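You operate a simulated robot arm through the tools that you are given. There is no shell and no other tool. Be economical: measure what you need, move in short steps, check, and stop when the job is done.

The job below is to be done with a simulated robot arm. You get a single attempt, and the scene is never put back.

TASK
Label, fill and lid the blue bin as the yellow sign says.
Fine: park the blue lid in the corner by the sign, slot the matching card into the holder, put the matching goods inside, seat the lid again.

It is judged by the outcome, as a careful person would: the job done as asked, and still so three seconds after it is handed in. It fails if anything else is knocked over, pushed out of place, dropped, spilled or broken. Lids that push on must go on centred and level and be pressed home; caps that screw on are set level and turned clockwise until they are tight.

THE ROBOT
A 7-joint arm with a two-finger gripper, on a carriage that runs on a rail from [-0.003, 1.263] to [0.002, -1.117] (x, y) and turns from -3.613 to 2.182 rad about z. Base frame: it is fixed where the carriage stands at the start and does not move with it; the origin is on the floor, on the carriage's upright axis, x ahead of it, y to its left, z up. Readings come in m, rad, newtons and seconds.
Its first joint turns from -2.601 to 2.601 rad. Places, roughly: blue bin lid (22x16x5 cm) [0.7, -0.6, 1]; blue label bin (20x18x11 cm) [0.7, -0.6, 0.9]; card holder [0.6, -0.6, 0.9]; corner by the order sign [0.9, -0.4, 0.9]; word bin [0.7, -0.6, 0.9]. Payload 2.45 kg.
The TCP is the grasp point between the finger pads, 0.026 m short of the fingertips. In the tool frame z runs along the fingers and y along their closing line. Largest opening 0.096 m; the body of the gripper starts 0.069 m behind the TCP.
Orientation is that of the tool frame in the base frame, as [roll, pitch, yaw] about the fixed x, y, z axes, in that order (R = Rz(yaw) Ry(pitch) Rx(roll)). With the fingers straight down and closing along the base's y, the tool's x points along the base's -x, its y along +y and its z along -z.

THE INTERFACE
- The arm moves only by the tool servo_tool. Its argument "motion" is one flat list of numbers, 7 for each row, row after row: the shift along the tool's x, y, z in units of 25 mm (1.0 is 25 mm), then the turn, a rotation vector about the tool's x, y, z in units of 5 degrees (1.0 is 5 degrees), then the gripper command, from -1 (shut) to 1 (fully open), values between in proportion. In form: [dx, dy, dz, rx, ry, rz, claw, dx, dy, dz, rx, ry, rz, claw, ...]. A call has 1 to 8 rows; each row shifts and turns the commanded pose from where the row before left it, along the tool's axes as they then stand. A call with a number of a shift or a turn outside -1 to 1 is refused whole. Each row takes 0.2 s and may step no farther than 0.05 m and 0.15 rad from the row before; otherwise, or with a gripper value out of range, the whole call is refused. A pose out of reach is approached as far as the arm can. The call stops where the force on the tool passes 40 N (or 10 N more than at its start, if that is more) or the arm is blocked; 0.2 s more then pass. The fingers move at their own pace and stop on an object; they squeeze with about 25 N. The grip force told is the motor's: it shows also when the fingers shut on nothing. Time passes only in rows, and 0.2 s behind the last, so rows that do not move let the fingers close. The reply holds the time, the measured pose of the TCP, the force on the tool along the base axes, the opening and the grip force, in the units named above and with some noise, with the torque about the TCP (base axes, N m) and any sound that the robot's microphone picked up, and new pictures: "views" is both (left out), scene, wrist or none.
- Cameras (640 x 400 px; columns grow to the right, rows downward): "scene" is now at [0.0163, 0.1105, 1.6545]; the picture's right is [-0.70, -0.72, 0.00], its down [-0.46, 0.45, -0.77] and it looks along [0.55, -0.53, -0.64] (base axes); focal length 288 px, centre (320, 200). "wrist" rides on the gripper at [0.082, 0.003, -0.098] in the tool frame; the picture's right is [-0.04, 1.00, 0.00], its down [-0.73, -0.03, -0.68] and it looks along [-0.68, -0.03, 0.73] (tool axes); focal length 256 px, centre (320, 200). There is no depth. A picture from a camera that has moved, and an enlarged one, comes with that camera's place and axes in the base frame and with its lens.
- move_column(by): slides the trunk up (or, below 0, down) by that many m; the arm and the scene camera ride with it, the base frame stays. It gives what a move gives, with no picture.
- steer(legs): drives the robot by 1 to 6 legs, each [ahead, left, turn to the left] in m, m and rad, along the robot's own axes; the way and the turn of a leg run together, so that a leg with both is an arc; at most 1.5 m and 3.142 rad a leg. The arm and the cameras ride along, it lands a little off, and it stops where it bumps. It keeps to its track: a leg is cut to what the track allows. It gives what a move gives, and a new picture of the scene camera.
- aim_head(pan, tilt): turns the head with the scene camera to pan (to the left, within 2.705 rad either way) and tilt (down, from -0.506 to 1.204), counted from straight ahead of the robot. It gives what a move gives, and a new picture of the scene camera.
- zoom(camera, box): a new picture of the part [left, top, right, bottom] of that camera's present view, enlarged. No time passes.
- hand_in(): hands the job in; it is judged then, once.

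Go step by step. Nothing tells you exact positions but the pictures and the camera data: compare them with the known pose of the tool, close in by small moves and look again before you grip or let go. The budget is 120 turns and 260 pictures, counting those below and the enlarged ones. Unless the task says otherwise, let go and move clear before handing in, and close with one line.

The tools are called after ">>>" by a JSON object that holds its "method" and its "body". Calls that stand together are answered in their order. servo_tool: Moves the arm, as the interface text tells. Its arguments: {"type":"object","properties":{"motion":{"type":"array"},"views":{"type":"string","enum":["both","scene","wrist","none"]}},"required":["motion"]} The other tools are called the same way: move_column (by) slides the trunk up or down; steer (legs) drives the base; aim_head (pan, tilt) turns the head that bears the scene camera; zoom (camera, box) takes an enlarged picture of a part of a camera's view; hand_in () hands the job in.

At the start:

```text
clock: 0.0
position: [0.3802, -0.5387, 0.9999]
orientation: [3.141, 0.0, -3.141]
contact_force: [0.4, -0.2, -0.1]
ft_torque: [-0.01, 0.0, 0.01]
opening: 0.096
grip_force: 0.1
trunk travel left (down, up): [-0.65, 0.06]
robot x, y, heading: [0.0025, 0.0012, 0.001]
head pan, tilt: [-0.77, 0.698]
```

scene: 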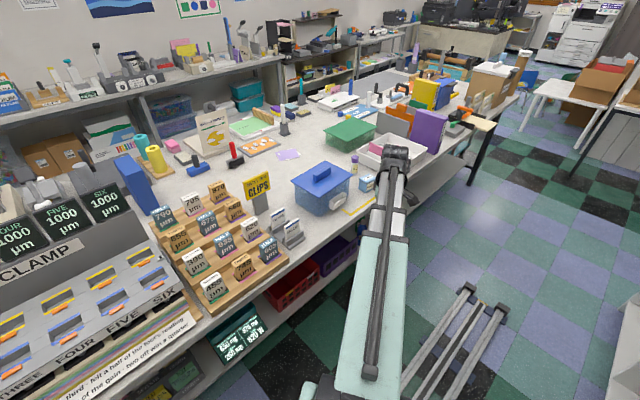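
wrist: 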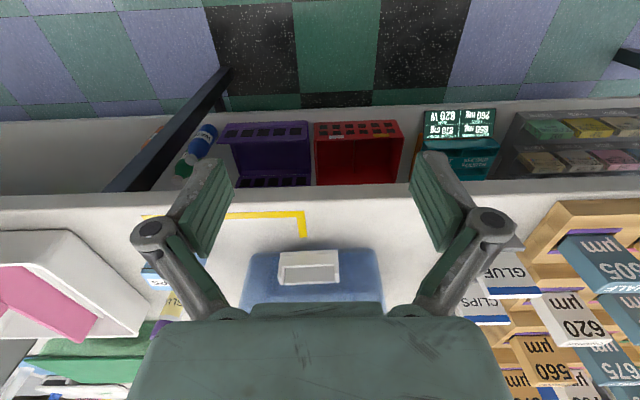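

I see the blue bin with its lid, a yellow sign reading something like "CLIPS", cards next to it. I zoom in to read things.

>>> {"method": "zoom", "body": {"camera": "scene", "box": [230, 130, 430, 255]}}

>>> {"method": "zoom", "body": {"camera": "wrist", "box": [120, 180, 540, 400]}}

>>> {"method": "aim_head", "body": {"pan": -0.77, "tilt": 0.8}}

```text
3.20 times, centred on (330, 192) of scene
camera zoom: at [0.0163, 0.1105, 1.6545], right [-0.7, -0.72, 0.0], down [-0.46, 0.45, -0.77], along [0.55, -0.53, -0.64], focal length 920 px, centre (288, 224)
```

zoom: 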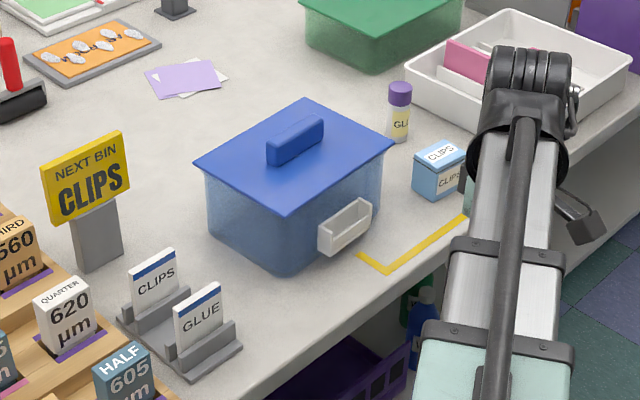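

```text
1.52 times, centred on (330, 290) of wrist
camera zoom: at [0.2979, -0.5345, 1.1004], right [0.04, 1.0, 0.0], down [0.73, -0.03, 0.68], along [0.68, -0.03, -0.73], focal length 390 px, centre (305, 63)
```

zoom: 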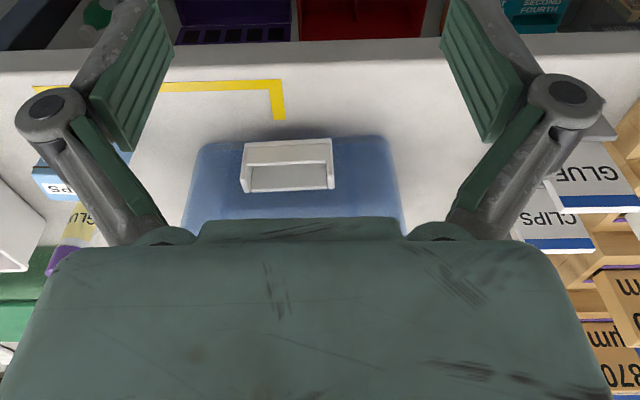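

```text
clock: 0.7
position: [0.3808, -0.5394, 1.001]
orientation: [3.141, 0.001, 3.141]
contact_force: [-0.2, 0.0, 0.1]
ft_torque: [0.04, -0.01, 0.01]
opening: 0.096
grip_force: 0.0
trunk travel left (down, up): [-0.65, 0.06]
robot x, y, heading: [-0.0032, -0.0029, 0.001]
head pan, tilt: [-0.77, 0.799]
camera scene: at [0.0132, 0.1135, 1.6462], right [-0.7, -0.72, 0.0], down [-0.51, 0.5, -0.7], along [0.5, -0.49, -0.72], focal length 288 px, centre (320, 200)
```

scene: 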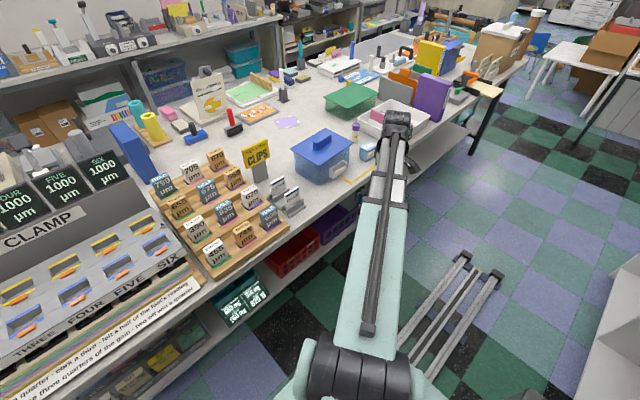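

The sign says CLIPS: the CLIPS card stands left of the bin, the CLIPS box right of it (beside the glue decoy). I raise the arm and drive the base nearer so that everything is in easy reach.

>>> {"method": "servo_tool", "body": {"motion": [0, 0, -1, 0, 0, 0, 1, 0, 0, -1, 0, 0, 0, 1, 0, 0, -1, 0, 0, 0, 1, 0, 0, -1, 0, 0, 0, 1, 0, 0, -1, 0, 0, 0, 1, 0, 0, -1, 0, 0, 0, 1, 0, 0, -1, 0, 0, 0, 1], "views": "wrist"}}

>>> {"method": "steer", "body": {"legs": [[0, -0.4, 0]]}}

```text
clock: 2.3
position: [0.3789, -0.5397, 1.1772]
orientation: [-3.141, 0.0, 3.141]
contact_force: [-0.1, -0.3, -0.8]
ft_torque: [0.02, -0.01, -0.03]
opening: 0.0959
grip_force: 0.1
trunk travel left (down, up): [-0.65, 0.06]
robot x, y, heading: [0.0023, -0.0014, -0.002]
head pan, tilt: [-0.77, 0.799]
camera wrist: at [0.2982, -0.5358, 1.2776], right [0.04, 1.0, 0.0], down [0.73, -0.03, 0.68], along [0.68, -0.03, -0.73], focal length 256 px, centre (320, 200)
```

wrist: 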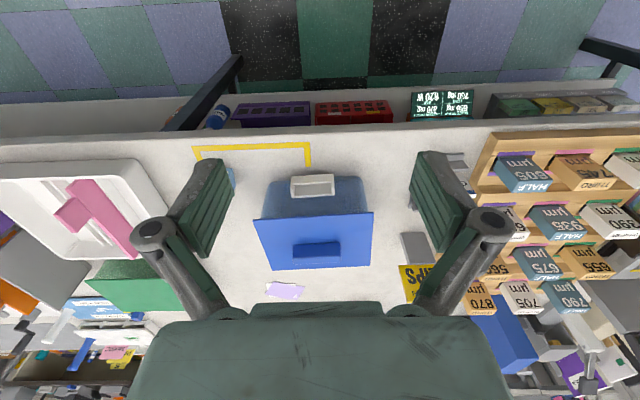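

```text
clock: 4.8
position: [0.3809, -0.9413, 1.1771]
orientation: [3.14, 0.0, -3.141]
contact_force: [0.0, -0.6, 0.3]
ft_torque: [0.03, -0.01, -0.01]
opening: 0.0962
grip_force: 0.1
trunk travel left (down, up): [-0.65, 0.06]
robot x, y, heading: [-0.0002, -0.3987, 0.002]
head pan, tilt: [-0.77, 0.799]
camera scene: at [0.014, -0.2866, 1.6461], right [-0.7, -0.72, 0.0], down [-0.52, 0.5, -0.7], along [0.5, -0.48, -0.72], focal length 288 px, centre (320, 200)
```

scene: 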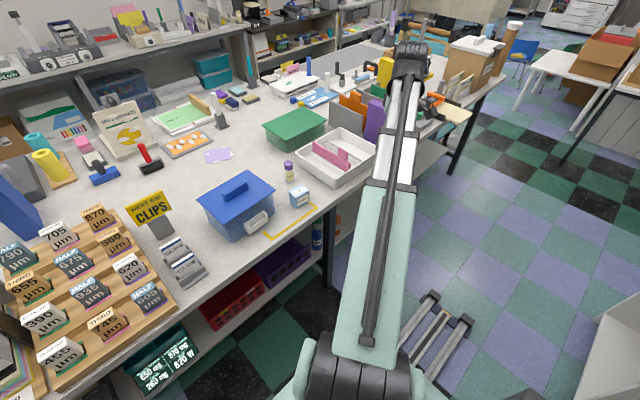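

The handle of the lid runs along y, near (0.70, -0.56). I move over it at height, then turn the gripper to close along x.

>>> {"method": "servo_tool", "body": {"motion": [-0.5, 1, 0, 0, 0, 0, 1, -0.5, 1, 0, 0, 0, 0, 1, -0.5, 1, 0, 0, 0, 0, 1, -0.5, 1, 0, 0, 0, 0, 1, -0.5, 1, 0, 0, 0, 0, 1, -0.5, 1, 0, 0, 0, 0, 1, -0.5, 1, 0, 0, 0, 0, 1, -0.5, 1, 0, 0, 0, 0, 1], "views": "none"}}

>>> {"method": "servo_tool", "body": {"motion": [-0.8, 0.9, 0, 0, 0, 0, 1, -0.8, 0.9, 0, 0, 0, 0, 1, -0.8, 0.9, 0, 0, 0, 0, 1, -0.8, 0.9, 0, 0, 0, 0, 1, -0.8, 0.9, 0, 0, 0, 0, 1, -0.8, 0.9, 0, 0, 0, 0, 1, -0.8, 0.9, 0, 0, 0, 0, 1, -0.8, 0.9, 0, 0, 0, 0, 1], "views": "both"}}

```text
clock: 6.6
position: [0.479, -0.7391, 1.1774]
orientation: [3.141, -0.001, 3.14]
contact_force: [0.3, -0.1, 0.0]
ft_torque: [0.04, 0.03, -0.02]
opening: 0.0961
grip_force: 0.1
trunk travel left (down, up): [-0.65, 0.06]
robot x, y, heading: [0.0025, -0.3954, -0.005]
head pan, tilt: [-0.77, 0.799]
```

```text
clock: 8.4
position: [0.6411, -0.5607, 1.1772]
orientation: [3.141, -0.001, 3.141]
contact_force: [-0.5, 0.3, 0.5]
ft_torque: [0.02, 0.02, 0.0]
opening: 0.096
grip_force: 0.2
trunk travel left (down, up): [-0.65, 0.06]
robot x, y, heading: [-0.0036, -0.3971, -0.003]
head pan, tilt: [-0.77, 0.799]
camera scene: at [0.0141, -0.2862, 1.6461], right [-0.7, -0.72, 0.0], down [-0.52, 0.5, -0.7], along [0.5, -0.48, -0.72], focal length 288 px, centre (320, 200)
camera wrist: at [0.5594, -0.555, 1.2778], right [0.04, 1.0, 0.0], down [0.73, -0.03, 0.68], along [0.68, -0.03, -0.73], focal length 256 px, centre (320, 200)
```

scene: 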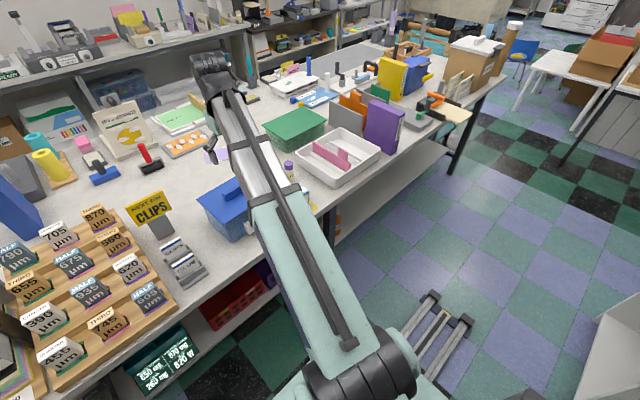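
wrist: 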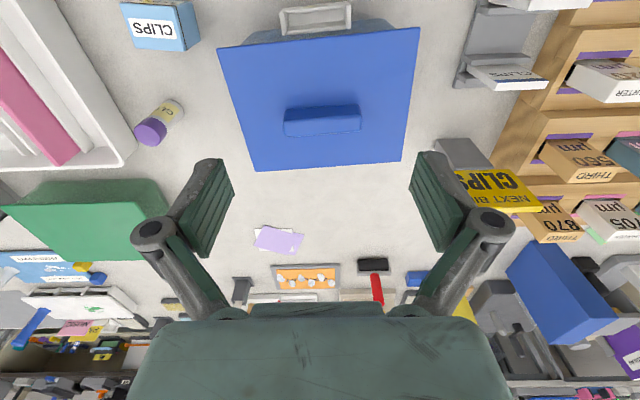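

Lid centre about (0.70, -0.56), plate at z≈0.965, yaw about +2°. I turn the gripper by about 92°.

>>> {"method": "servo_tool", "body": {"motion": [0, 0, 0, 0, 0, -1, 1, 0, 0, 0, 0, 0, -1, 1, 0, 0, 0, 0, 0, -1, 1, 0, 0, 0, 0, 0, -1, 1, 0, 0, 0, 0, 0, -1, 1, 0, 0, 0, 0, 0, -1, 1, 0, 0, 0, 0, 0, -1, 1, 0, 0, 0, 0, 0, -1, 1], "views": "none"}}

>>> {"method": "servo_tool", "body": {"motion": [0, 0, 0, 0, 0, -1, 1, 0, 0, 0, 0, 0, -1, 1, 0, 0, 0, 0, 0, -1, 1, 0, 0, 0, 0, 0, -1, 1, 0, 0, 0, 0, 0, -1, 1, 0, 0, 0, 0, 0, -1, 1, 0, 0, 0, 0, 0, -1, 1, 0, 0, 0, 0, 0, -1, 1], "views": "none"}}

>>> {"method": "servo_tool", "body": {"motion": [0, 0, 0, 0, 0, -1, 1, 0, 0, 0, 0, 0, -1, 1, 0, 0, 0, 0, 0, -0.44, 1, 0, -1, 0, 0, 0, 0, 1, 0, -1, 0, 0, 0, 0, 1, 0, -0.36, 0, 0, 0, 0, 1], "views": "both"}}

```text
clock: 10.2
position: [0.6394, -0.5611, 1.1753]
orientation: [3.142, 0.0, -2.442]
contact_force: [-0.5, -0.6, 0.5]
ft_torque: [0.01, -0.02, 0.03]
opening: 0.096
grip_force: 0.1
trunk travel left (down, up): [-0.65, 0.06]
robot x, y, heading: [-0.002, -0.4008, -0.001]
head pan, tilt: [-0.77, 0.799]
```

```text
clock: 12.0
position: [0.6399, -0.5602, 1.1775]
orientation: [-3.141, 0.001, -1.744]
contact_force: [-0.5, 0.2, 0.0]
ft_torque: [0.02, 0.02, -0.01]
opening: 0.0961
grip_force: 0.1
trunk travel left (down, up): [-0.65, 0.06]
robot x, y, heading: [0.0006, -0.3994, -0.001]
head pan, tilt: [-0.77, 0.799]
```

```text
clock: 13.4
position: [0.6995, -0.5585, 1.1769]
orientation: [-3.141, -0.001, -1.532]
contact_force: [-0.4, -0.1, -0.2]
ft_torque: [-0.05, 0.0, 0.01]
opening: 0.0961
grip_force: 0.0
trunk travel left (down, up): [-0.65, 0.06]
robot x, y, heading: [0.0001, -0.4008, -0.001]
head pan, tilt: [-0.77, 0.799]
camera scene: at [0.0141, -0.2864, 1.6461], right [-0.7, -0.72, 0.0], down [-0.52, 0.5, -0.7], along [0.5, -0.48, -0.72], focal length 288 px, centre (320, 200)
camera wrist: at [0.6998, -0.6378, 1.2765], right [-1.0, 0.0, 0.0], down [0.0, 0.73, 0.68], along [0.0, 0.68, -0.73], focal length 256 px, centre (320, 200)
```

scene: 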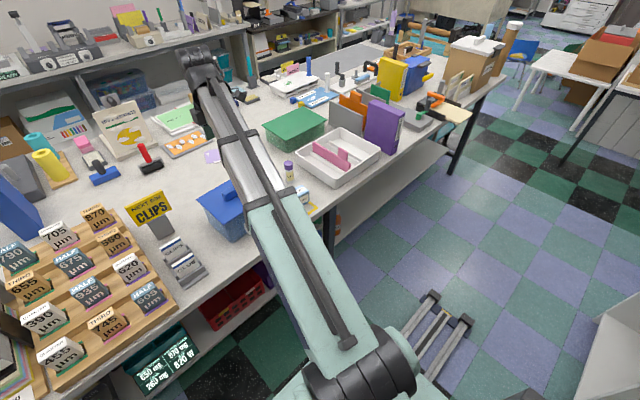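
wrist: 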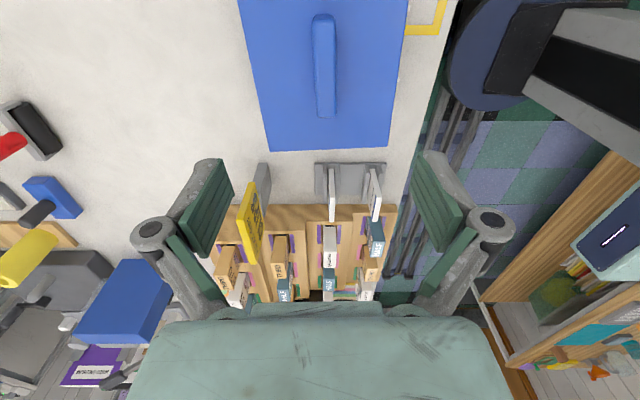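

The handle is centred near (0.695, -0.553), aligned with the gripper. I descend most of the way and look.

>>> {"method": "servo_tool", "body": {"motion": [-0.2, 0.16, 1, 0, 0, 0, 1, 0, 0, 1, 0, 0, 0, 1, 0, 0, 1, 0, 0, 0, 1, 0, 0, 1, 0, 0, 0, 1, 0, 0, 1, 0, 0, 0, 1, 0, 0, 1, 0, 0, 0, 1], "views": "both"}}

>>> {"method": "zoom", "body": {"camera": "scene", "box": [120, 120, 320, 245]}}

```text
clock: 14.8
position: [0.6944, -0.5519, 1.0262]
orientation: [3.141, -0.001, -1.532]
contact_force: [1.2, -0.1, 0.9]
ft_torque: [-0.02, -0.02, 0.01]
opening: 0.0958
grip_force: 0.1
trunk travel left (down, up): [-0.65, 0.06]
robot x, y, heading: [0.0024, -0.3986, 0.0]
head pan, tilt: [-0.77, 0.799]
camera scene: at [0.0141, -0.2864, 1.6462], right [-0.7, -0.72, 0.0], down [-0.52, 0.5, -0.7], along [0.5, -0.48, -0.72], focal length 288 px, centre (320, 200)
camera wrist: at [0.6938, -0.633, 1.1264], right [-1.0, 0.0, 0.0], down [0.0, 0.73, 0.68], along [0.0, 0.68, -0.73], focal length 256 px, centre (320, 200)
```

scene: 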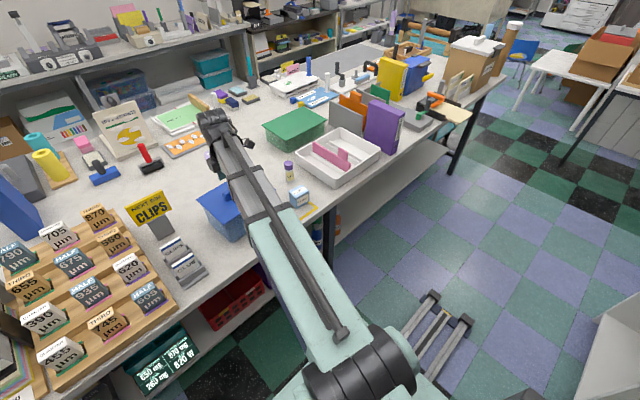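
wrist: 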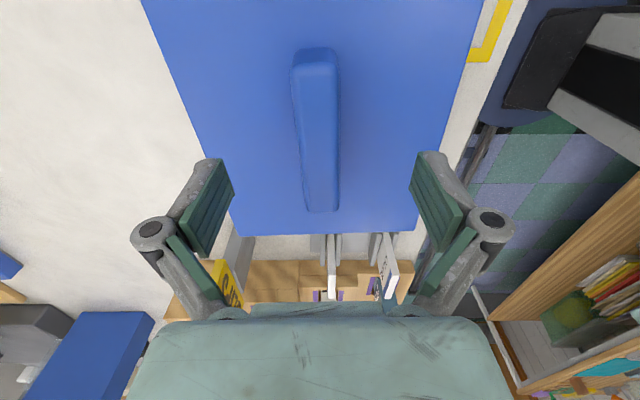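

```text
3.20 times, centred on (220, 182) of scene
camera zoom: at [0.0141, -0.2864, 1.6462], right [-0.7, -0.72, 0.0], down [-0.52, 0.5, -0.7], along [0.5, -0.48, -0.72], focal length 920 px, centre (640, 256)
```

zoom: 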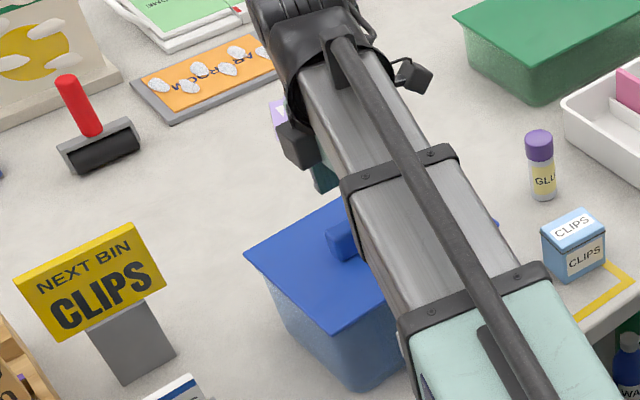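

The plate seems near z≈0.97 and the handle top near 1.0. I go down 20 mm more and watch the force.

>>> {"method": "servo_tool", "body": {"motion": [0, 0, 0.5, 0, 0, 0, 1, 0, 0, 0.3, 0, 0, 0, 1], "views": "wrist"}}

>>> {"method": "zoom", "body": {"camera": "wrist", "box": [160, 60, 480, 260]}}

```text
clock: 15.4
position: [0.6966, -0.5537, 1.0069]
orientation: [-3.141, -0.001, -1.531]
contact_force: [-1.0, 0.0, -0.4]
ft_torque: [-0.01, 0.0, 0.01]
opening: 0.0959
grip_force: 0.1
trunk travel left (down, up): [-0.65, 0.06]
robot x, y, heading: [-0.0014, -0.4002, 0.002]
head pan, tilt: [-0.77, 0.799]
camera wrist: at [0.6958, -0.6334, 1.1074], right [-1.0, 0.0, 0.0], down [0.0, 0.73, 0.68], along [0.0, 0.68, -0.73], focal length 256 px, centre (320, 200)
```

wrist: 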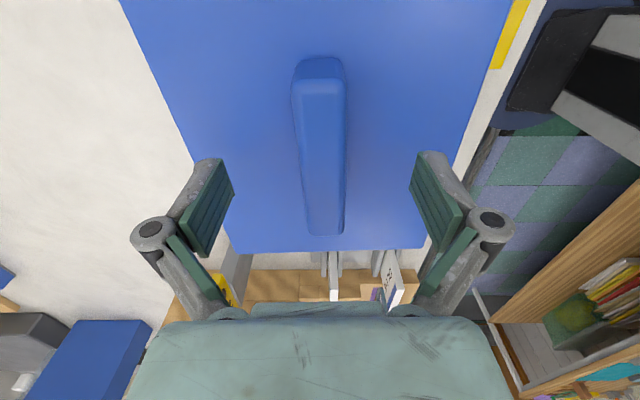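

```text
2.00 times, centred on (320, 160) of wrist
camera zoom: at [0.6958, -0.6334, 1.1074], right [-1.0, 0.0, 0.0], down [0.0, 0.73, 0.68], along [0.0, 0.68, -0.73], focal length 512 px, centre (320, 280)
```

zoom: 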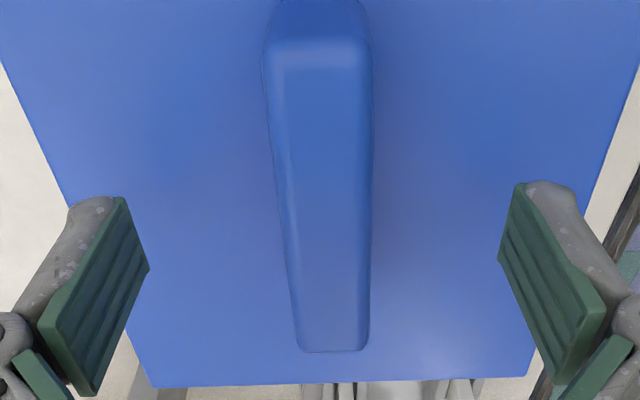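

Plate top about z≈0.97, fingertips at 0.981. Down 6 mm more and close on the handle.

>>> {"method": "servo_tool", "body": {"motion": [0, 0, 0.24, 0, 0, 0, 1, 0, 0, 0, 0, 0, 0, -1, 0, 0, 0, 0, 0, 0, -1, 0, 0, 0, 0, 0, 0, -1], "views": "wrist"}}

```text
clock: 16.4
position: [0.6962, -0.5529, 1.0021]
orientation: [-3.139, -0.001, -1.532]
contact_force: [2.3, -1.5, 14.2]
ft_torque: [-0.02, -0.06, 0.16]
opening: 0.0211
grip_force: 25.3
trunk travel left (down, up): [-0.65, 0.06]
robot x, y, heading: [0.0004, -0.3989, -0.005]
head pan, tilt: [-0.77, 0.799]
camera wrist: at [0.6955, -0.633, 1.1026], right [-1.0, 0.0, 0.0], down [0.0, 0.73, 0.68], along [0.0, 0.68, -0.73], focal length 256 px, centre (320, 200)
```

wrist: 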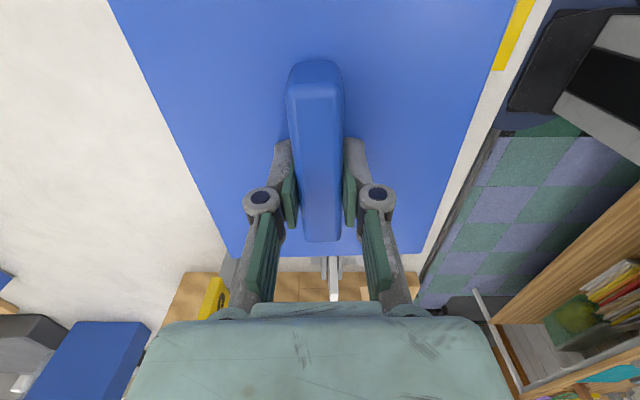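

Gripped (21 mm). I lift slowly and check whether the lid comes free without moving the bin.

>>> {"method": "servo_tool", "body": {"motion": [0, 0, -0.2, 0, 0, 0, -1, 0, 0, -0.2, 0, 0, 0, -1, 0, 0, -0.2, 0, 0, 0, -1, 0, 0, -0.4, 0, 0, 0, -1, 0, 0, -0.4, 0, 0, 0, -1], "views": "both"}}

>>> {"method": "zoom", "body": {"camera": "scene", "box": [120, 120, 320, 245]}}

```text
clock: 17.6
position: [0.6946, -0.5529, 1.0359]
orientation: [3.141, 0.0, -1.532]
contact_force: [-0.3, -0.5, -1.0]
ft_torque: [0.01, 0.01, 0.01]
opening: 0.0211
grip_force: 25.7
trunk travel left (down, up): [-0.65, 0.06]
robot x, y, heading: [0.0018, -0.3989, -0.004]
head pan, tilt: [-0.77, 0.799]
camera scene: at [0.0141, -0.2864, 1.6461], right [-0.7, -0.72, 0.0], down [-0.52, 0.5, -0.7], along [0.5, -0.48, -0.72], focal length 288 px, centre (320, 200)
camera wrist: at [0.6945, -0.6319, 1.1359], right [-1.0, 0.0, 0.0], down [0.0, 0.73, 0.68], along [0.0, 0.68, -0.73], focal length 256 px, centre (320, 200)
```

scene: 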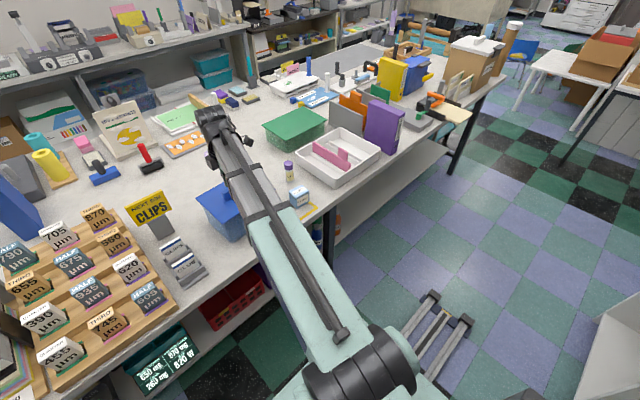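
wrist: 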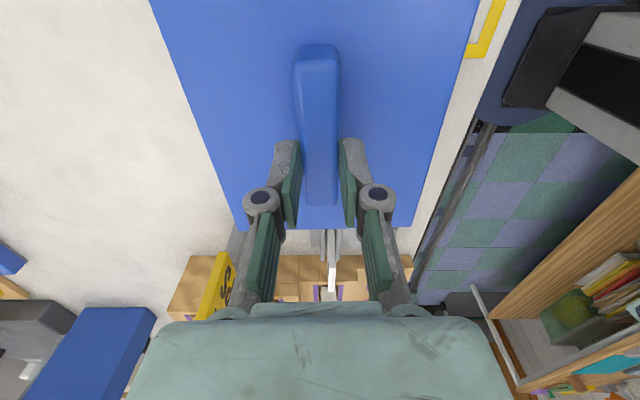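

```text
3.20 times, centred on (220, 182) of scene
camera zoom: at [0.0141, -0.2864, 1.6461], right [-0.7, -0.72, 0.0], down [-0.52, 0.5, -0.7], along [0.5, -0.48, -0.72], focal length 920 px, centre (640, 256)
```

zoom: 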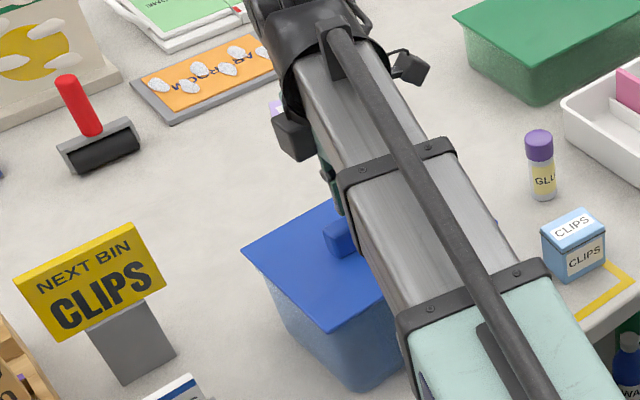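

The view shows the lid stayed put and the fingers slid up the handle, so the lid is a tight push fit. I regrip low and pull in small steps reading the force.

>>> {"method": "servo_tool", "body": {"motion": [0, 0, 0, 0, 0, 0, 0, 0, 0, 0, 0, 0, 0, 0, 0, 0, 0.6, 0, 0, 0, 0, 0, 0, 0.68, 0, 0, 0, 0, 0, 0, 0, 0, 0, 0, -1, 0, 0, 0, 0, 0, 0, -1, 0, 0, 0, 0, 0, 0, -1], "views": "none"}}

>>> {"method": "servo_tool", "body": {"motion": [0, 0, -0.15, 0, 0, 0, -1], "views": "none"}}

>>> {"method": "servo_tool", "body": {"motion": [0, 0, -0.15, 0, 0, 0, -1], "views": "wrist"}}

```text
clock: 19.2
position: [0.6948, -0.5522, 1.0035]
orientation: [-3.141, 0.0, -1.532]
contact_force: [-0.2, 0.8, -0.5]
ft_torque: [0.0, 0.0, 0.01]
opening: 0.0211
grip_force: 25.2
trunk travel left (down, up): [-0.65, 0.06]
robot x, y, heading: [0.0022, -0.3995, -0.003]
head pan, tilt: [-0.77, 0.799]
```

```text
clock: 19.6
position: [0.6957, -0.555, 1.0081]
orientation: [3.142, 0.0, -1.533]
contact_force: [0.8, 0.2, -0.5]
ft_torque: [0.0, 0.04, -0.05]
opening: 0.0211
grip_force: 24.5
trunk travel left (down, up): [-0.65, 0.06]
robot x, y, heading: [0.0006, -0.4011, 0.001]
head pan, tilt: [-0.77, 0.799]
```

```text
clock: 20.0
position: [0.6949, -0.5546, 1.0117]
orientation: [-3.141, 0.002, -1.532]
contact_force: [-0.1, 0.4, 0.0]
ft_torque: [-0.03, 0.0, -0.02]
opening: 0.0211
grip_force: 25.0
trunk travel left (down, up): [-0.65, 0.06]
robot x, y, heading: [0.0012, -0.3973, 0.001]
head pan, tilt: [-0.77, 0.799]
camera wrist: at [0.6946, -0.6337, 1.1116], right [-1.0, 0.0, 0.0], down [0.0, 0.73, 0.68], along [0.0, 0.68, -0.73], focal length 256 px, centre (320, 200)
```

wrist: 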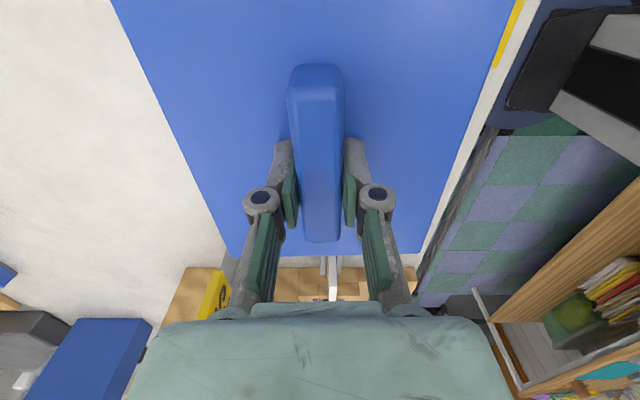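

This time the lid is rising with the gripper (handle is fixed in the view). I continue slowly.

>>> {"method": "servo_tool", "body": {"motion": [0, 0, -0.15, 0, 0, 0, -1, 0, 0, -0.15, 0, 0, 0, -1, 0, 0, -0.15, 0, 0, 0, -1, 0, 0, -0.15, 0, 0, 0, -1], "views": "wrist"}}

>>> {"method": "zoom", "body": {"camera": "scene", "box": [120, 120, 320, 245]}}

```text
clock: 21.0
position: [0.6951, -0.5532, 1.0274]
orientation: [-3.141, 0.002, -1.534]
contact_force: [-0.1, 0.7, -0.7]
ft_torque: [0.02, 0.0, 0.0]
opening: 0.0214
grip_force: 25.3
trunk travel left (down, up): [-0.65, 0.06]
robot x, y, heading: [0.0007, -0.398, 0.0]
head pan, tilt: [-0.77, 0.799]
camera wrist: at [0.6956, -0.6335, 1.1275], right [-1.0, 0.0, 0.0], down [0.0, 0.73, 0.68], along [0.0, 0.68, -0.73], focal length 256 px, centre (320, 200)
```

wrist: 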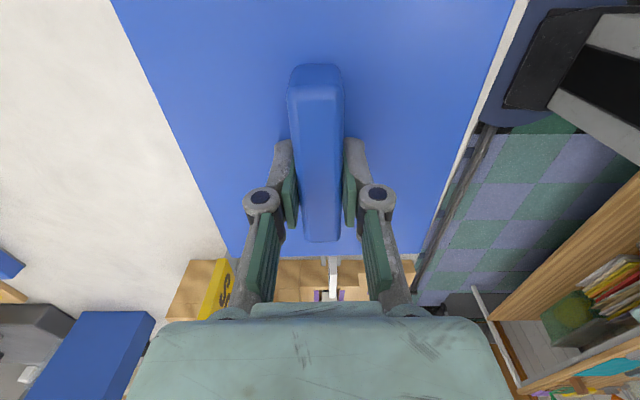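

```text
3.20 times, centred on (220, 182) of scene
camera zoom: at [0.014, -0.2864, 1.6461], right [-0.7, -0.72, 0.0], down [-0.52, 0.5, -0.7], along [0.5, -0.48, -0.72], focal length 920 px, centre (640, 256)
```

zoom: 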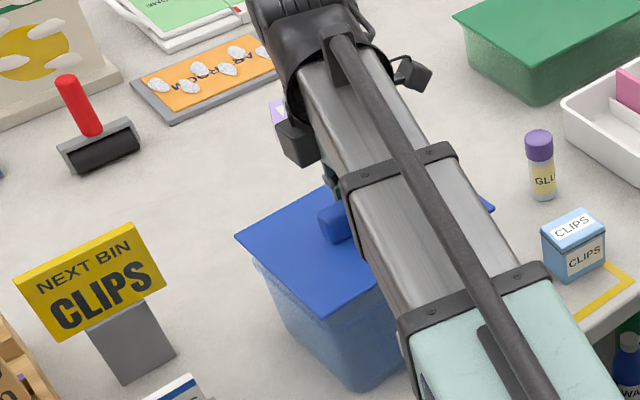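

The lid is free and the bin stayed. I lift higher and take a closer look at the sign and the free table by it.

>>> {"method": "servo_tool", "body": {"motion": [0, 0, -0.5, 0, 0, 0, -1, 0, 0, -0.5, 0, 0, 0, -1, 0, 0, -0.5, 0, 0, 0, -1, 0, 0, -0.5, 0, 0, 0, -1, 0, 0, -0.5, 0, 0, 0, -1, 0, 0, -0.5, 0, 0, 0, -1, 0, 0, -0.5, 0, 0, 0, -1], "views": "wrist"}}

>>> {"method": "zoom", "body": {"camera": "scene", "box": [110, 150, 206, 210]}}

>>> {"method": "zoom", "body": {"camera": "scene", "box": [80, 120, 336, 280]}}

```text
clock: 22.6
position: [0.6969, -0.5541, 1.114]
orientation: [3.141, -0.001, -1.532]
contact_force: [-0.1, -1.0, 0.9]
ft_torque: [0.0, 0.0, -0.02]
opening: 0.0212
grip_force: 25.0
trunk travel left (down, up): [-0.65, 0.06]
robot x, y, heading: [-0.0034, -0.4005, 0.001]
head pan, tilt: [-0.77, 0.799]
camera wrist: at [0.6959, -0.6334, 1.2141], right [-1.0, 0.0, 0.0], down [0.0, 0.73, 0.68], along [0.0, 0.68, -0.73], focal length 256 px, centre (320, 200)
```

wrist: 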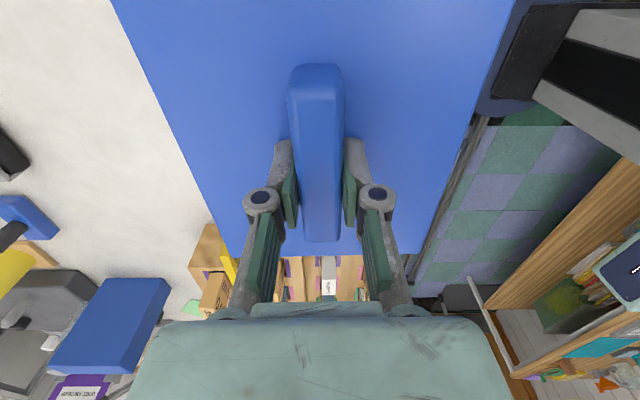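

```text
6.67 times, centred on (158, 180) of scene
camera zoom: at [0.014, -0.2864, 1.6461], right [-0.7, -0.72, 0.0], down [-0.52, 0.5, -0.7], along [0.5, -0.48, -0.72], focal length 1918 px, centre (1400, 333)
```

zoom: 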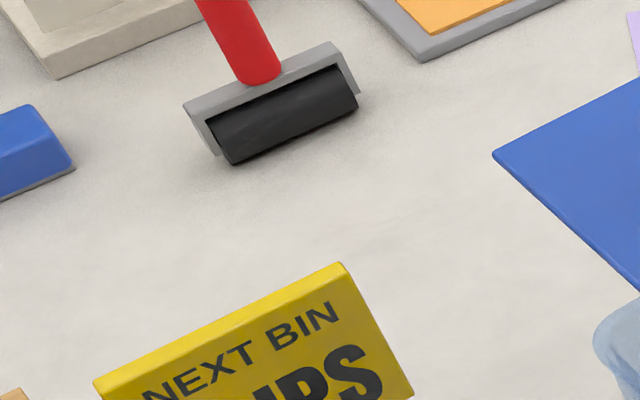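

```text
2.50 times, centred on (208, 200) of scene
camera zoom: at [0.014, -0.2864, 1.6461], right [-0.7, -0.72, 0.0], down [-0.52, 0.5, -0.7], along [0.5, -0.48, -0.72], focal length 719 px, centre (600, 200)
```

zoom: 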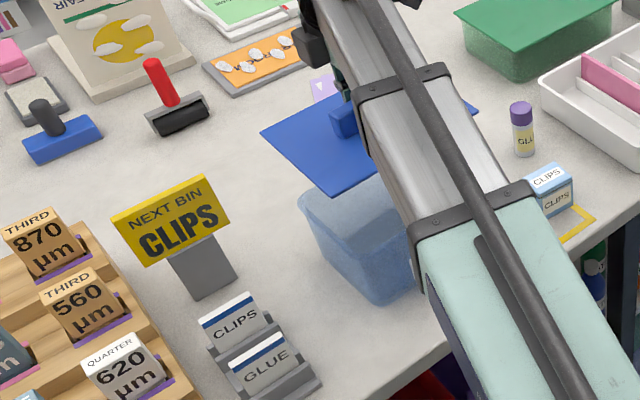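

The sign stands upright at about x≈0.81, y -0.38…-0.27; the free corner is behind it. I carry the lid forward past the bin, then sideways to about (0.92, -0.44).

>>> {"method": "servo_tool", "body": {"motion": [0, -1, 0, 0, 0, 0, -1, 0, -1, 0, 0, 0, 0, -1, 0, -1, 0, 0, 0, 0, -1, 0, -1, 0, 0, 0, 0, -1, 0, -1, 0, 0, 0, 0, -1, 0, -1, 0, 0, 0, 0, -1, 0, -1, 0, 0, 0, 0, -1, 0, -1, 0, 0, 0, 0, -1], "views": "none"}}

>>> {"method": "servo_tool", "body": {"motion": [0, -0.8, 0, 0, 0, 0, -1, -0.8, 0, 0, 0, 0, 0, -1, -0.8, 0, 0, 0, 0, 0, -1, -0.8, 0, 0, 0, 0, 0, -1, -0.8, 0, 0, 0, 0, 0, -1, -0.8, 0, 0, 0, 0, 0, -1, -0.4, 0, 0, 0, 0, 0, -1], "views": "both"}}

>>> {"method": "zoom", "body": {"camera": "scene", "box": [80, 120, 336, 280]}}

```text
clock: 24.4
position: [0.8959, -0.5457, 1.1135]
orientation: [3.141, 0.0, -1.533]
contact_force: [0.5, -1.1, -0.6]
ft_torque: [-0.01, 0.01, 0.02]
opening: 0.0211
grip_force: 24.7
trunk travel left (down, up): [-0.65, 0.06]
robot x, y, heading: [-0.0003, -0.3987, 0.003]
head pan, tilt: [-0.77, 0.799]
```

```text
clock: 26.0
position: [0.9102, -0.4346, 1.1137]
orientation: [3.141, -0.001, -1.531]
contact_force: [0.7, -0.1, -0.6]
ft_torque: [0.02, -0.01, -0.02]
opening: 0.0213
grip_force: 24.6
trunk travel left (down, up): [-0.65, 0.06]
robot x, y, heading: [0.0027, -0.4018, -0.001]
head pan, tilt: [-0.77, 0.799]
camera scene: at [0.0141, -0.2863, 1.6461], right [-0.7, -0.72, 0.0], down [-0.52, 0.5, -0.7], along [0.5, -0.48, -0.72], focal length 288 px, centre (320, 200)
camera wrist: at [0.9104, -0.514, 1.214], right [-1.0, 0.0, 0.0], down [0.0, 0.73, 0.68], along [0.0, 0.68, -0.73], focal length 256 px, centre (320, 200)
```

scene: 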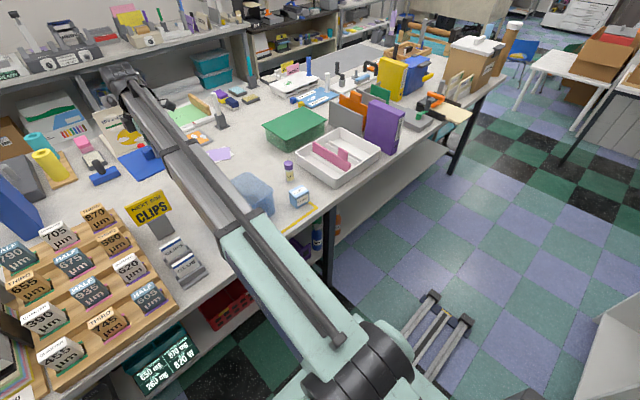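
wrist: 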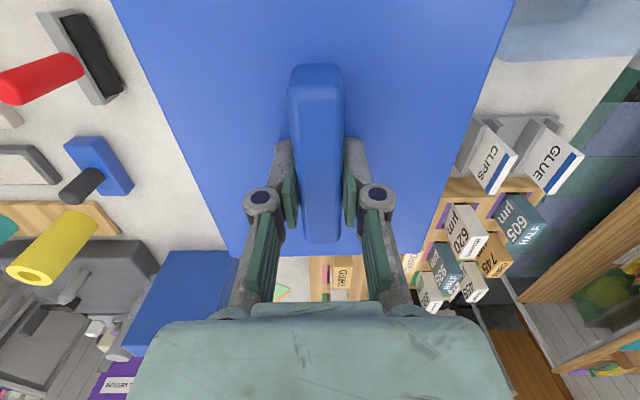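

```text
2.50 times, centred on (208, 200) of scene
camera zoom: at [0.0141, -0.2863, 1.6461], right [-0.7, -0.72, 0.0], down [-0.52, 0.5, -0.7], along [0.5, -0.48, -0.72], focal length 719 px, centre (600, 200)
```

zoom: 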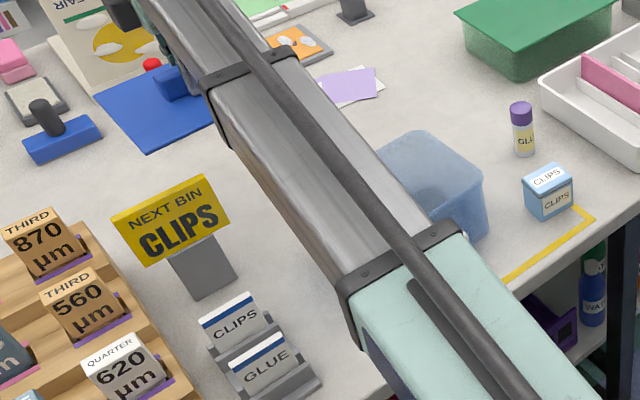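

Clear of the sign and roller. I lower the lid towards the table.

>>> {"method": "servo_tool", "body": {"motion": [0, 0, 0.8, 0, 0, 0, -1, 0, 0, 0.8, 0, 0, 0, -1, 0, 0, 0.8, 0, 0, 0, -1, 0, 0, 0.8, 0, 0, 0, -1, 0, 0, 0.8, 0, 0, 0, -1, 0, 0, 0.8, 0, 0, 0, -1, 0, 0, 0.8, 0, 0, 0, -1, 0, 0, 0.8, 0, 0, 0, -1], "views": "both"}}

>>> {"method": "zoom", "body": {"camera": "scene", "box": [80, 120, 336, 280]}}

```text
clock: 27.8
position: [0.9102, -0.4357, 0.9541]
orientation: [-3.141, 0.001, -1.532]
contact_force: [0.8, 0.5, -0.1]
ft_torque: [-0.01, 0.03, -0.01]
opening: 0.0211
grip_force: 25.3
trunk travel left (down, up): [-0.65, 0.06]
robot x, y, heading: [0.0001, -0.4017, 0.001]
head pan, tilt: [-0.77, 0.799]
camera scene: at [0.0141, -0.2864, 1.6462], right [-0.7, -0.72, 0.0], down [-0.52, 0.5, -0.7], along [0.5, -0.48, -0.72], focal length 288 px, centre (320, 200)
camera wrist: at [0.911, -0.5151, 1.0549], right [-1.0, 0.0, 0.0], down [0.0, 0.73, 0.68], along [0.0, 0.68, -0.73], focal length 256 px, centre (320, 200)
```

scene: 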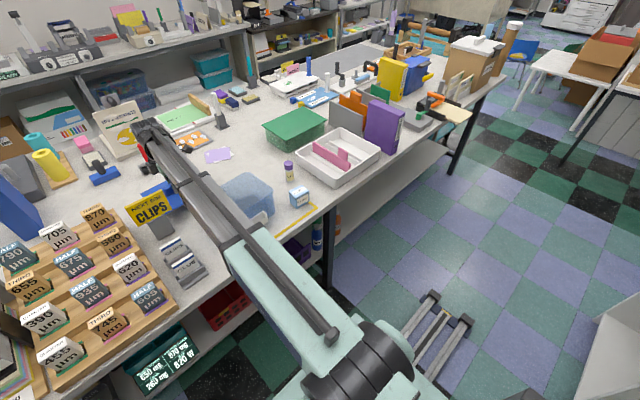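
wrist: 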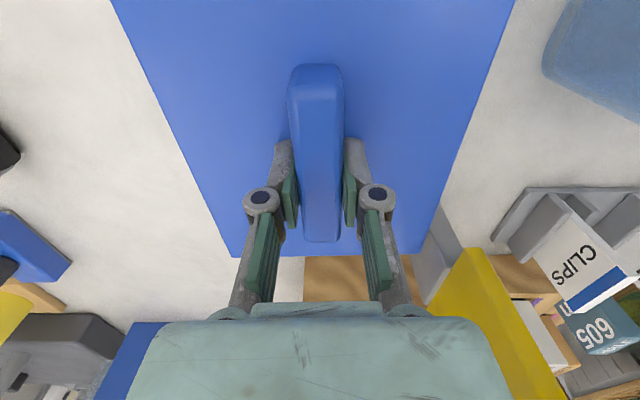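

```text
2.50 times, centred on (208, 200) of scene
camera zoom: at [0.0141, -0.2864, 1.6462], right [-0.7, -0.72, 0.0], down [-0.52, 0.5, -0.7], along [0.5, -0.48, -0.72], focal length 719 px, centre (600, 200)
```

zoom: 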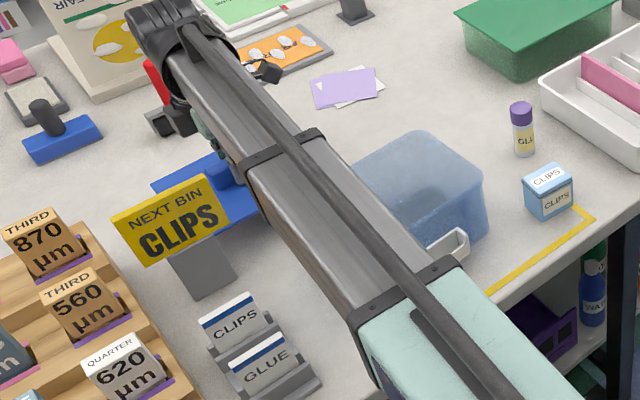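

The lid's near corner would come close to the sign post, so I shift 20 mm away in x and 10 mm in -y, then lower to contact.

>>> {"method": "servo_tool", "body": {"motion": [0.4, -0.8, 0, 0, 0, 0, -1, 0, 0, 0.4, 0, 0, 0, -1, 0, 0, 0.4, 0, 0, 0, -1, 0, 0, 0.3, 0, 0, 0, -1, 0, 0, 0.3, 0, 0, 0, -1], "views": "wrist"}}

```text
clock: 29.0
position: [0.9317, -0.4447, 0.9181]
orientation: [3.14, 0.0, -1.534]
contact_force: [-0.2, -0.9, -0.3]
ft_torque: [-0.02, 0.01, 0.0]
opening: 0.0209
grip_force: 25.1
trunk travel left (down, up): [-0.65, 0.06]
robot x, y, heading: [0.0022, -0.4009, 0.0]
head pan, tilt: [-0.77, 0.799]
camera wrist: at [0.9315, -0.5248, 1.0191], right [-1.0, 0.0, 0.0], down [0.0, 0.73, 0.68], along [0.0, 0.68, -0.73], focal length 256 px, centre (320, 200)
```

wrist: 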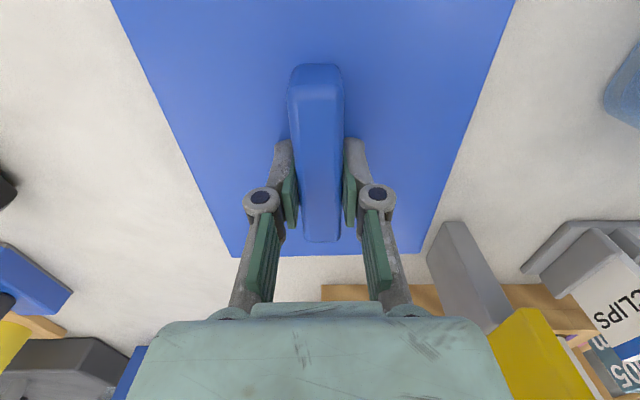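

>>> {"method": "servo_tool", "body": {"motion": [0, 0, 0.2, 0, 0, 0, -1, 0, 0, 0.2, 0, 0, 0, -1], "views": "none"}}

>>> {"method": "servo_tool", "body": {"motion": [0, 0, 0.15, 0, 0, 0, -1], "views": "none"}}

>>> {"method": "servo_tool", "body": {"motion": [0, 0, 0.15, 0, 0, 0, -1], "views": "wrist"}}

```text
clock: 29.6
position: [0.9322, -0.4439, 0.9087]
orientation: [-3.141, -0.002, -1.532]
contact_force: [-0.7, -0.8, -1.1]
ft_torque: [0.02, -0.02, 0.01]
opening: 0.0213
grip_force: 25.5
trunk travel left (down, up): [-0.65, 0.06]
robot x, y, heading: [0.0041, -0.3996, -0.003]
head pan, tilt: [-0.77, 0.799]
```

```text
clock: 30.0
position: [0.9304, -0.4452, 0.905]
orientation: [-3.141, -0.002, -1.533]
contact_force: [-0.2, -0.1, -0.2]
ft_torque: [0.0, -0.01, -0.01]
opening: 0.0209
grip_force: 25.2
trunk travel left (down, up): [-0.65, 0.06]
robot x, y, heading: [-0.0026, -0.4002, -0.0]
head pan, tilt: [-0.77, 0.799]
```

```text
clock: 30.4
position: [0.9319, -0.446, 0.9013]
orientation: [3.141, 0.001, -1.532]
contact_force: [-1.0, -0.4, -0.2]
ft_torque: [0.0, -0.01, 0.01]
opening: 0.0211
grip_force: 25.0
trunk travel left (down, up): [-0.65, 0.06]
robot x, y, heading: [0.0004, -0.4014, 0.001]
head pan, tilt: [-0.77, 0.799]
camera wrist: at [0.9314, -0.5244, 1.002], right [-1.0, 0.0, 0.0], down [0.0, 0.73, 0.68], along [0.0, 0.68, -0.73], focal length 256 px, centre (320, 200)
```

wrist: 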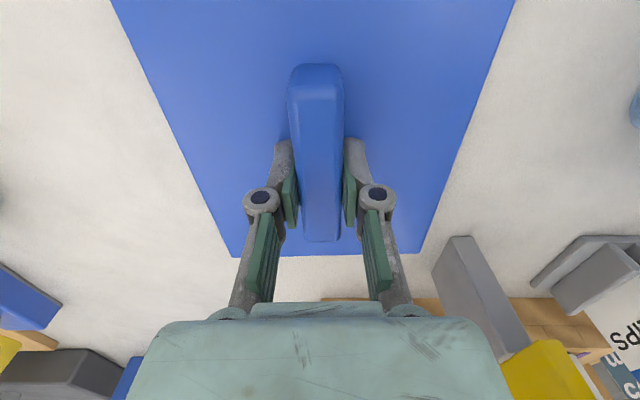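

>>> {"method": "servo_tool", "body": {"motion": [0, 0, 0.15, 0, 0, 0, -1], "views": "none"}}

>>> {"method": "servo_tool", "body": {"motion": [0, 0, 0.12, 0, 0, 0, -1], "views": "none"}}

>>> {"method": "servo_tool", "body": {"motion": [0, 0, 0.12, 0, 0, 0, -1], "views": "none"}}

```text
clock: 30.8
position: [0.9297, -0.4448, 0.9008]
orientation: [-3.136, 0.0, -1.532]
contact_force: [4.7, 0.2, 20.5]
ft_torque: [0.05, -0.13, -0.02]
opening: 0.0212
grip_force: 24.1
trunk travel left (down, up): [-0.65, 0.06]
robot x, y, heading: [-0.0012, -0.3986, -0.0]
head pan, tilt: [-0.77, 0.799]
```

```text
clock: 31.2
position: [0.9299, -0.4449, 0.8989]
orientation: [-3.134, -0.002, -1.533]
contact_force: [10.5, -1.1, 38.5]
ft_torque: [0.0, -0.19, 0.0]
opening: 0.0213
grip_force: 25.2
trunk travel left (down, up): [-0.65, 0.06]
robot x, y, heading: [-0.0008, -0.3953, 0.004]
head pan, tilt: [-0.77, 0.799]
```

```text
clock: 31.5
position: [0.9321, -0.4448, 0.8996]
orientation: [-3.132, -0.001, -1.532]
contact_force: [-3.3, -1.0, 21.5]
ft_torque: [0.14, 0.5, 0.03]
opening: 0.021
grip_force: 24.4
trunk travel left (down, up): [-0.65, 0.06]
robot x, y, heading: [0.0007, -0.4004, 0.002]
head pan, tilt: [-0.77, 0.799]
stopped in row 1: the force on the tool passed its limit at 53 N (the readings are from after the stop); the commanded pose is now the measured one
```

The lid is on the table (TCP z 0.900 at contact). I ease up slightly, open and rise.

>>> {"method": "servo_tool", "body": {"motion": [0, 0, -0.04, 0, 0, 0, -0.2, 0, 0, 0, 0, 0, 0, -0.2, 0, 0, -0.4, 0, 0, 0, -0.2, 0, 0, -1, 0, 0, 0, -0.2, 0, 0, -1, 0, 0, 0, 0, 0, 0, -1, 0, 0, 0, 0, 0, 0, -1, 0, 0, 0, 0, 0, 0, -1, 0, 0, 0, 0], "views": "both"}}

```text
clock: 33.3
position: [0.9322, -0.4451, 1.0309]
orientation: [-3.134, 0.001, -1.532]
contact_force: [0.7, 0.9, -0.5]
ft_torque: [-0.02, 0.03, 0.04]
opening: 0.0481
grip_force: 0.0
trunk travel left (down, up): [-0.65, 0.06]
robot x, y, heading: [0.0026, -0.3994, 0.003]
head pan, tilt: [-0.77, 0.799]
camera scene: at [0.0139, -0.2864, 1.6461], right [-0.7, -0.72, 0.0], down [-0.52, 0.5, -0.7], along [0.5, -0.48, -0.72], focal length 288 px, centre (320, 200)
camera wrist: at [0.9313, -0.5245, 1.1322], right [-1.0, 0.0, -0.01], down [0.0, 0.73, 0.68], along [0.01, 0.68, -0.73], focal length 256 px, centre (320, 200)
```

scene: 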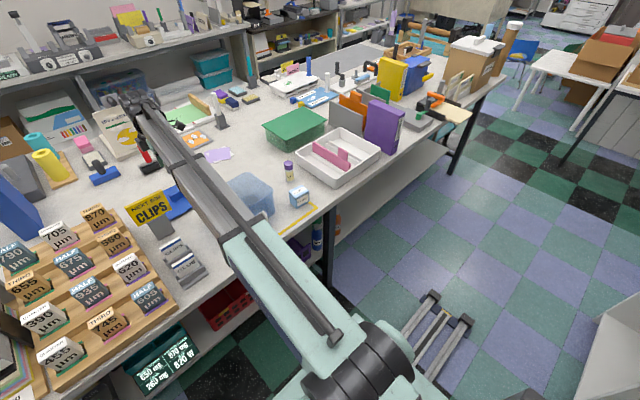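
wrist: 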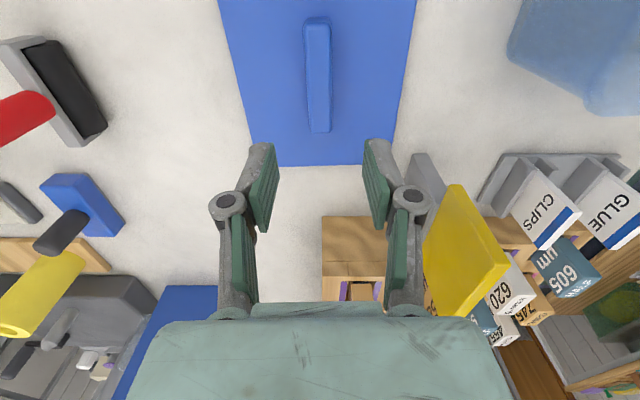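

The lid is parked behind the sign. Now a close look at the cards and the holder.

>>> {"method": "zoom", "body": {"camera": "scene", "box": [144, 220, 224, 270]}}

>>> {"method": "zoom", "body": {"camera": "wrist", "box": [460, 130, 640, 250]}}

```text
8.00 times, centred on (184, 245) of scene
camera zoom: at [0.0139, -0.2864, 1.6461], right [-0.7, -0.72, 0.0], down [-0.52, 0.5, -0.7], along [0.5, -0.48, -0.72], focal length 2301 px, centre (1408, -160)
```

zoom: 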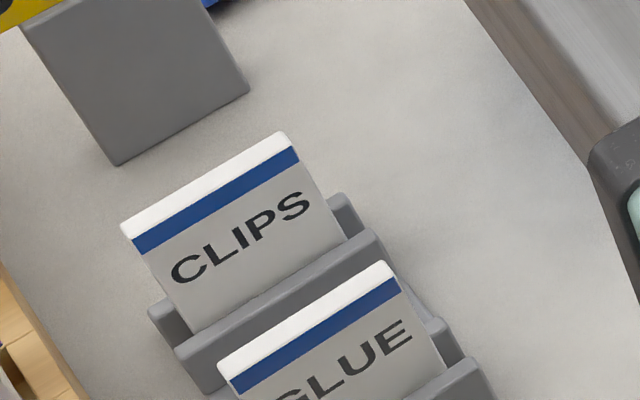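

```text
3.33 times, centred on (550, 190) of wrist
camera zoom: at [0.9313, -0.5245, 1.1322], right [-1.0, 0.0, -0.01], down [0.0, 0.73, 0.68], along [0.01, 0.68, -0.73], focal length 853 px, centre (-447, 233)
```

zoom: 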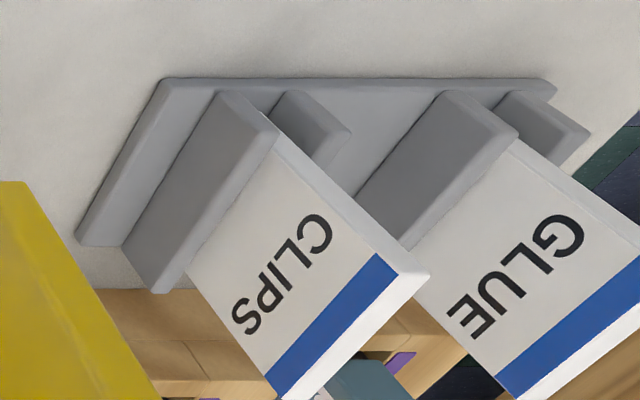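

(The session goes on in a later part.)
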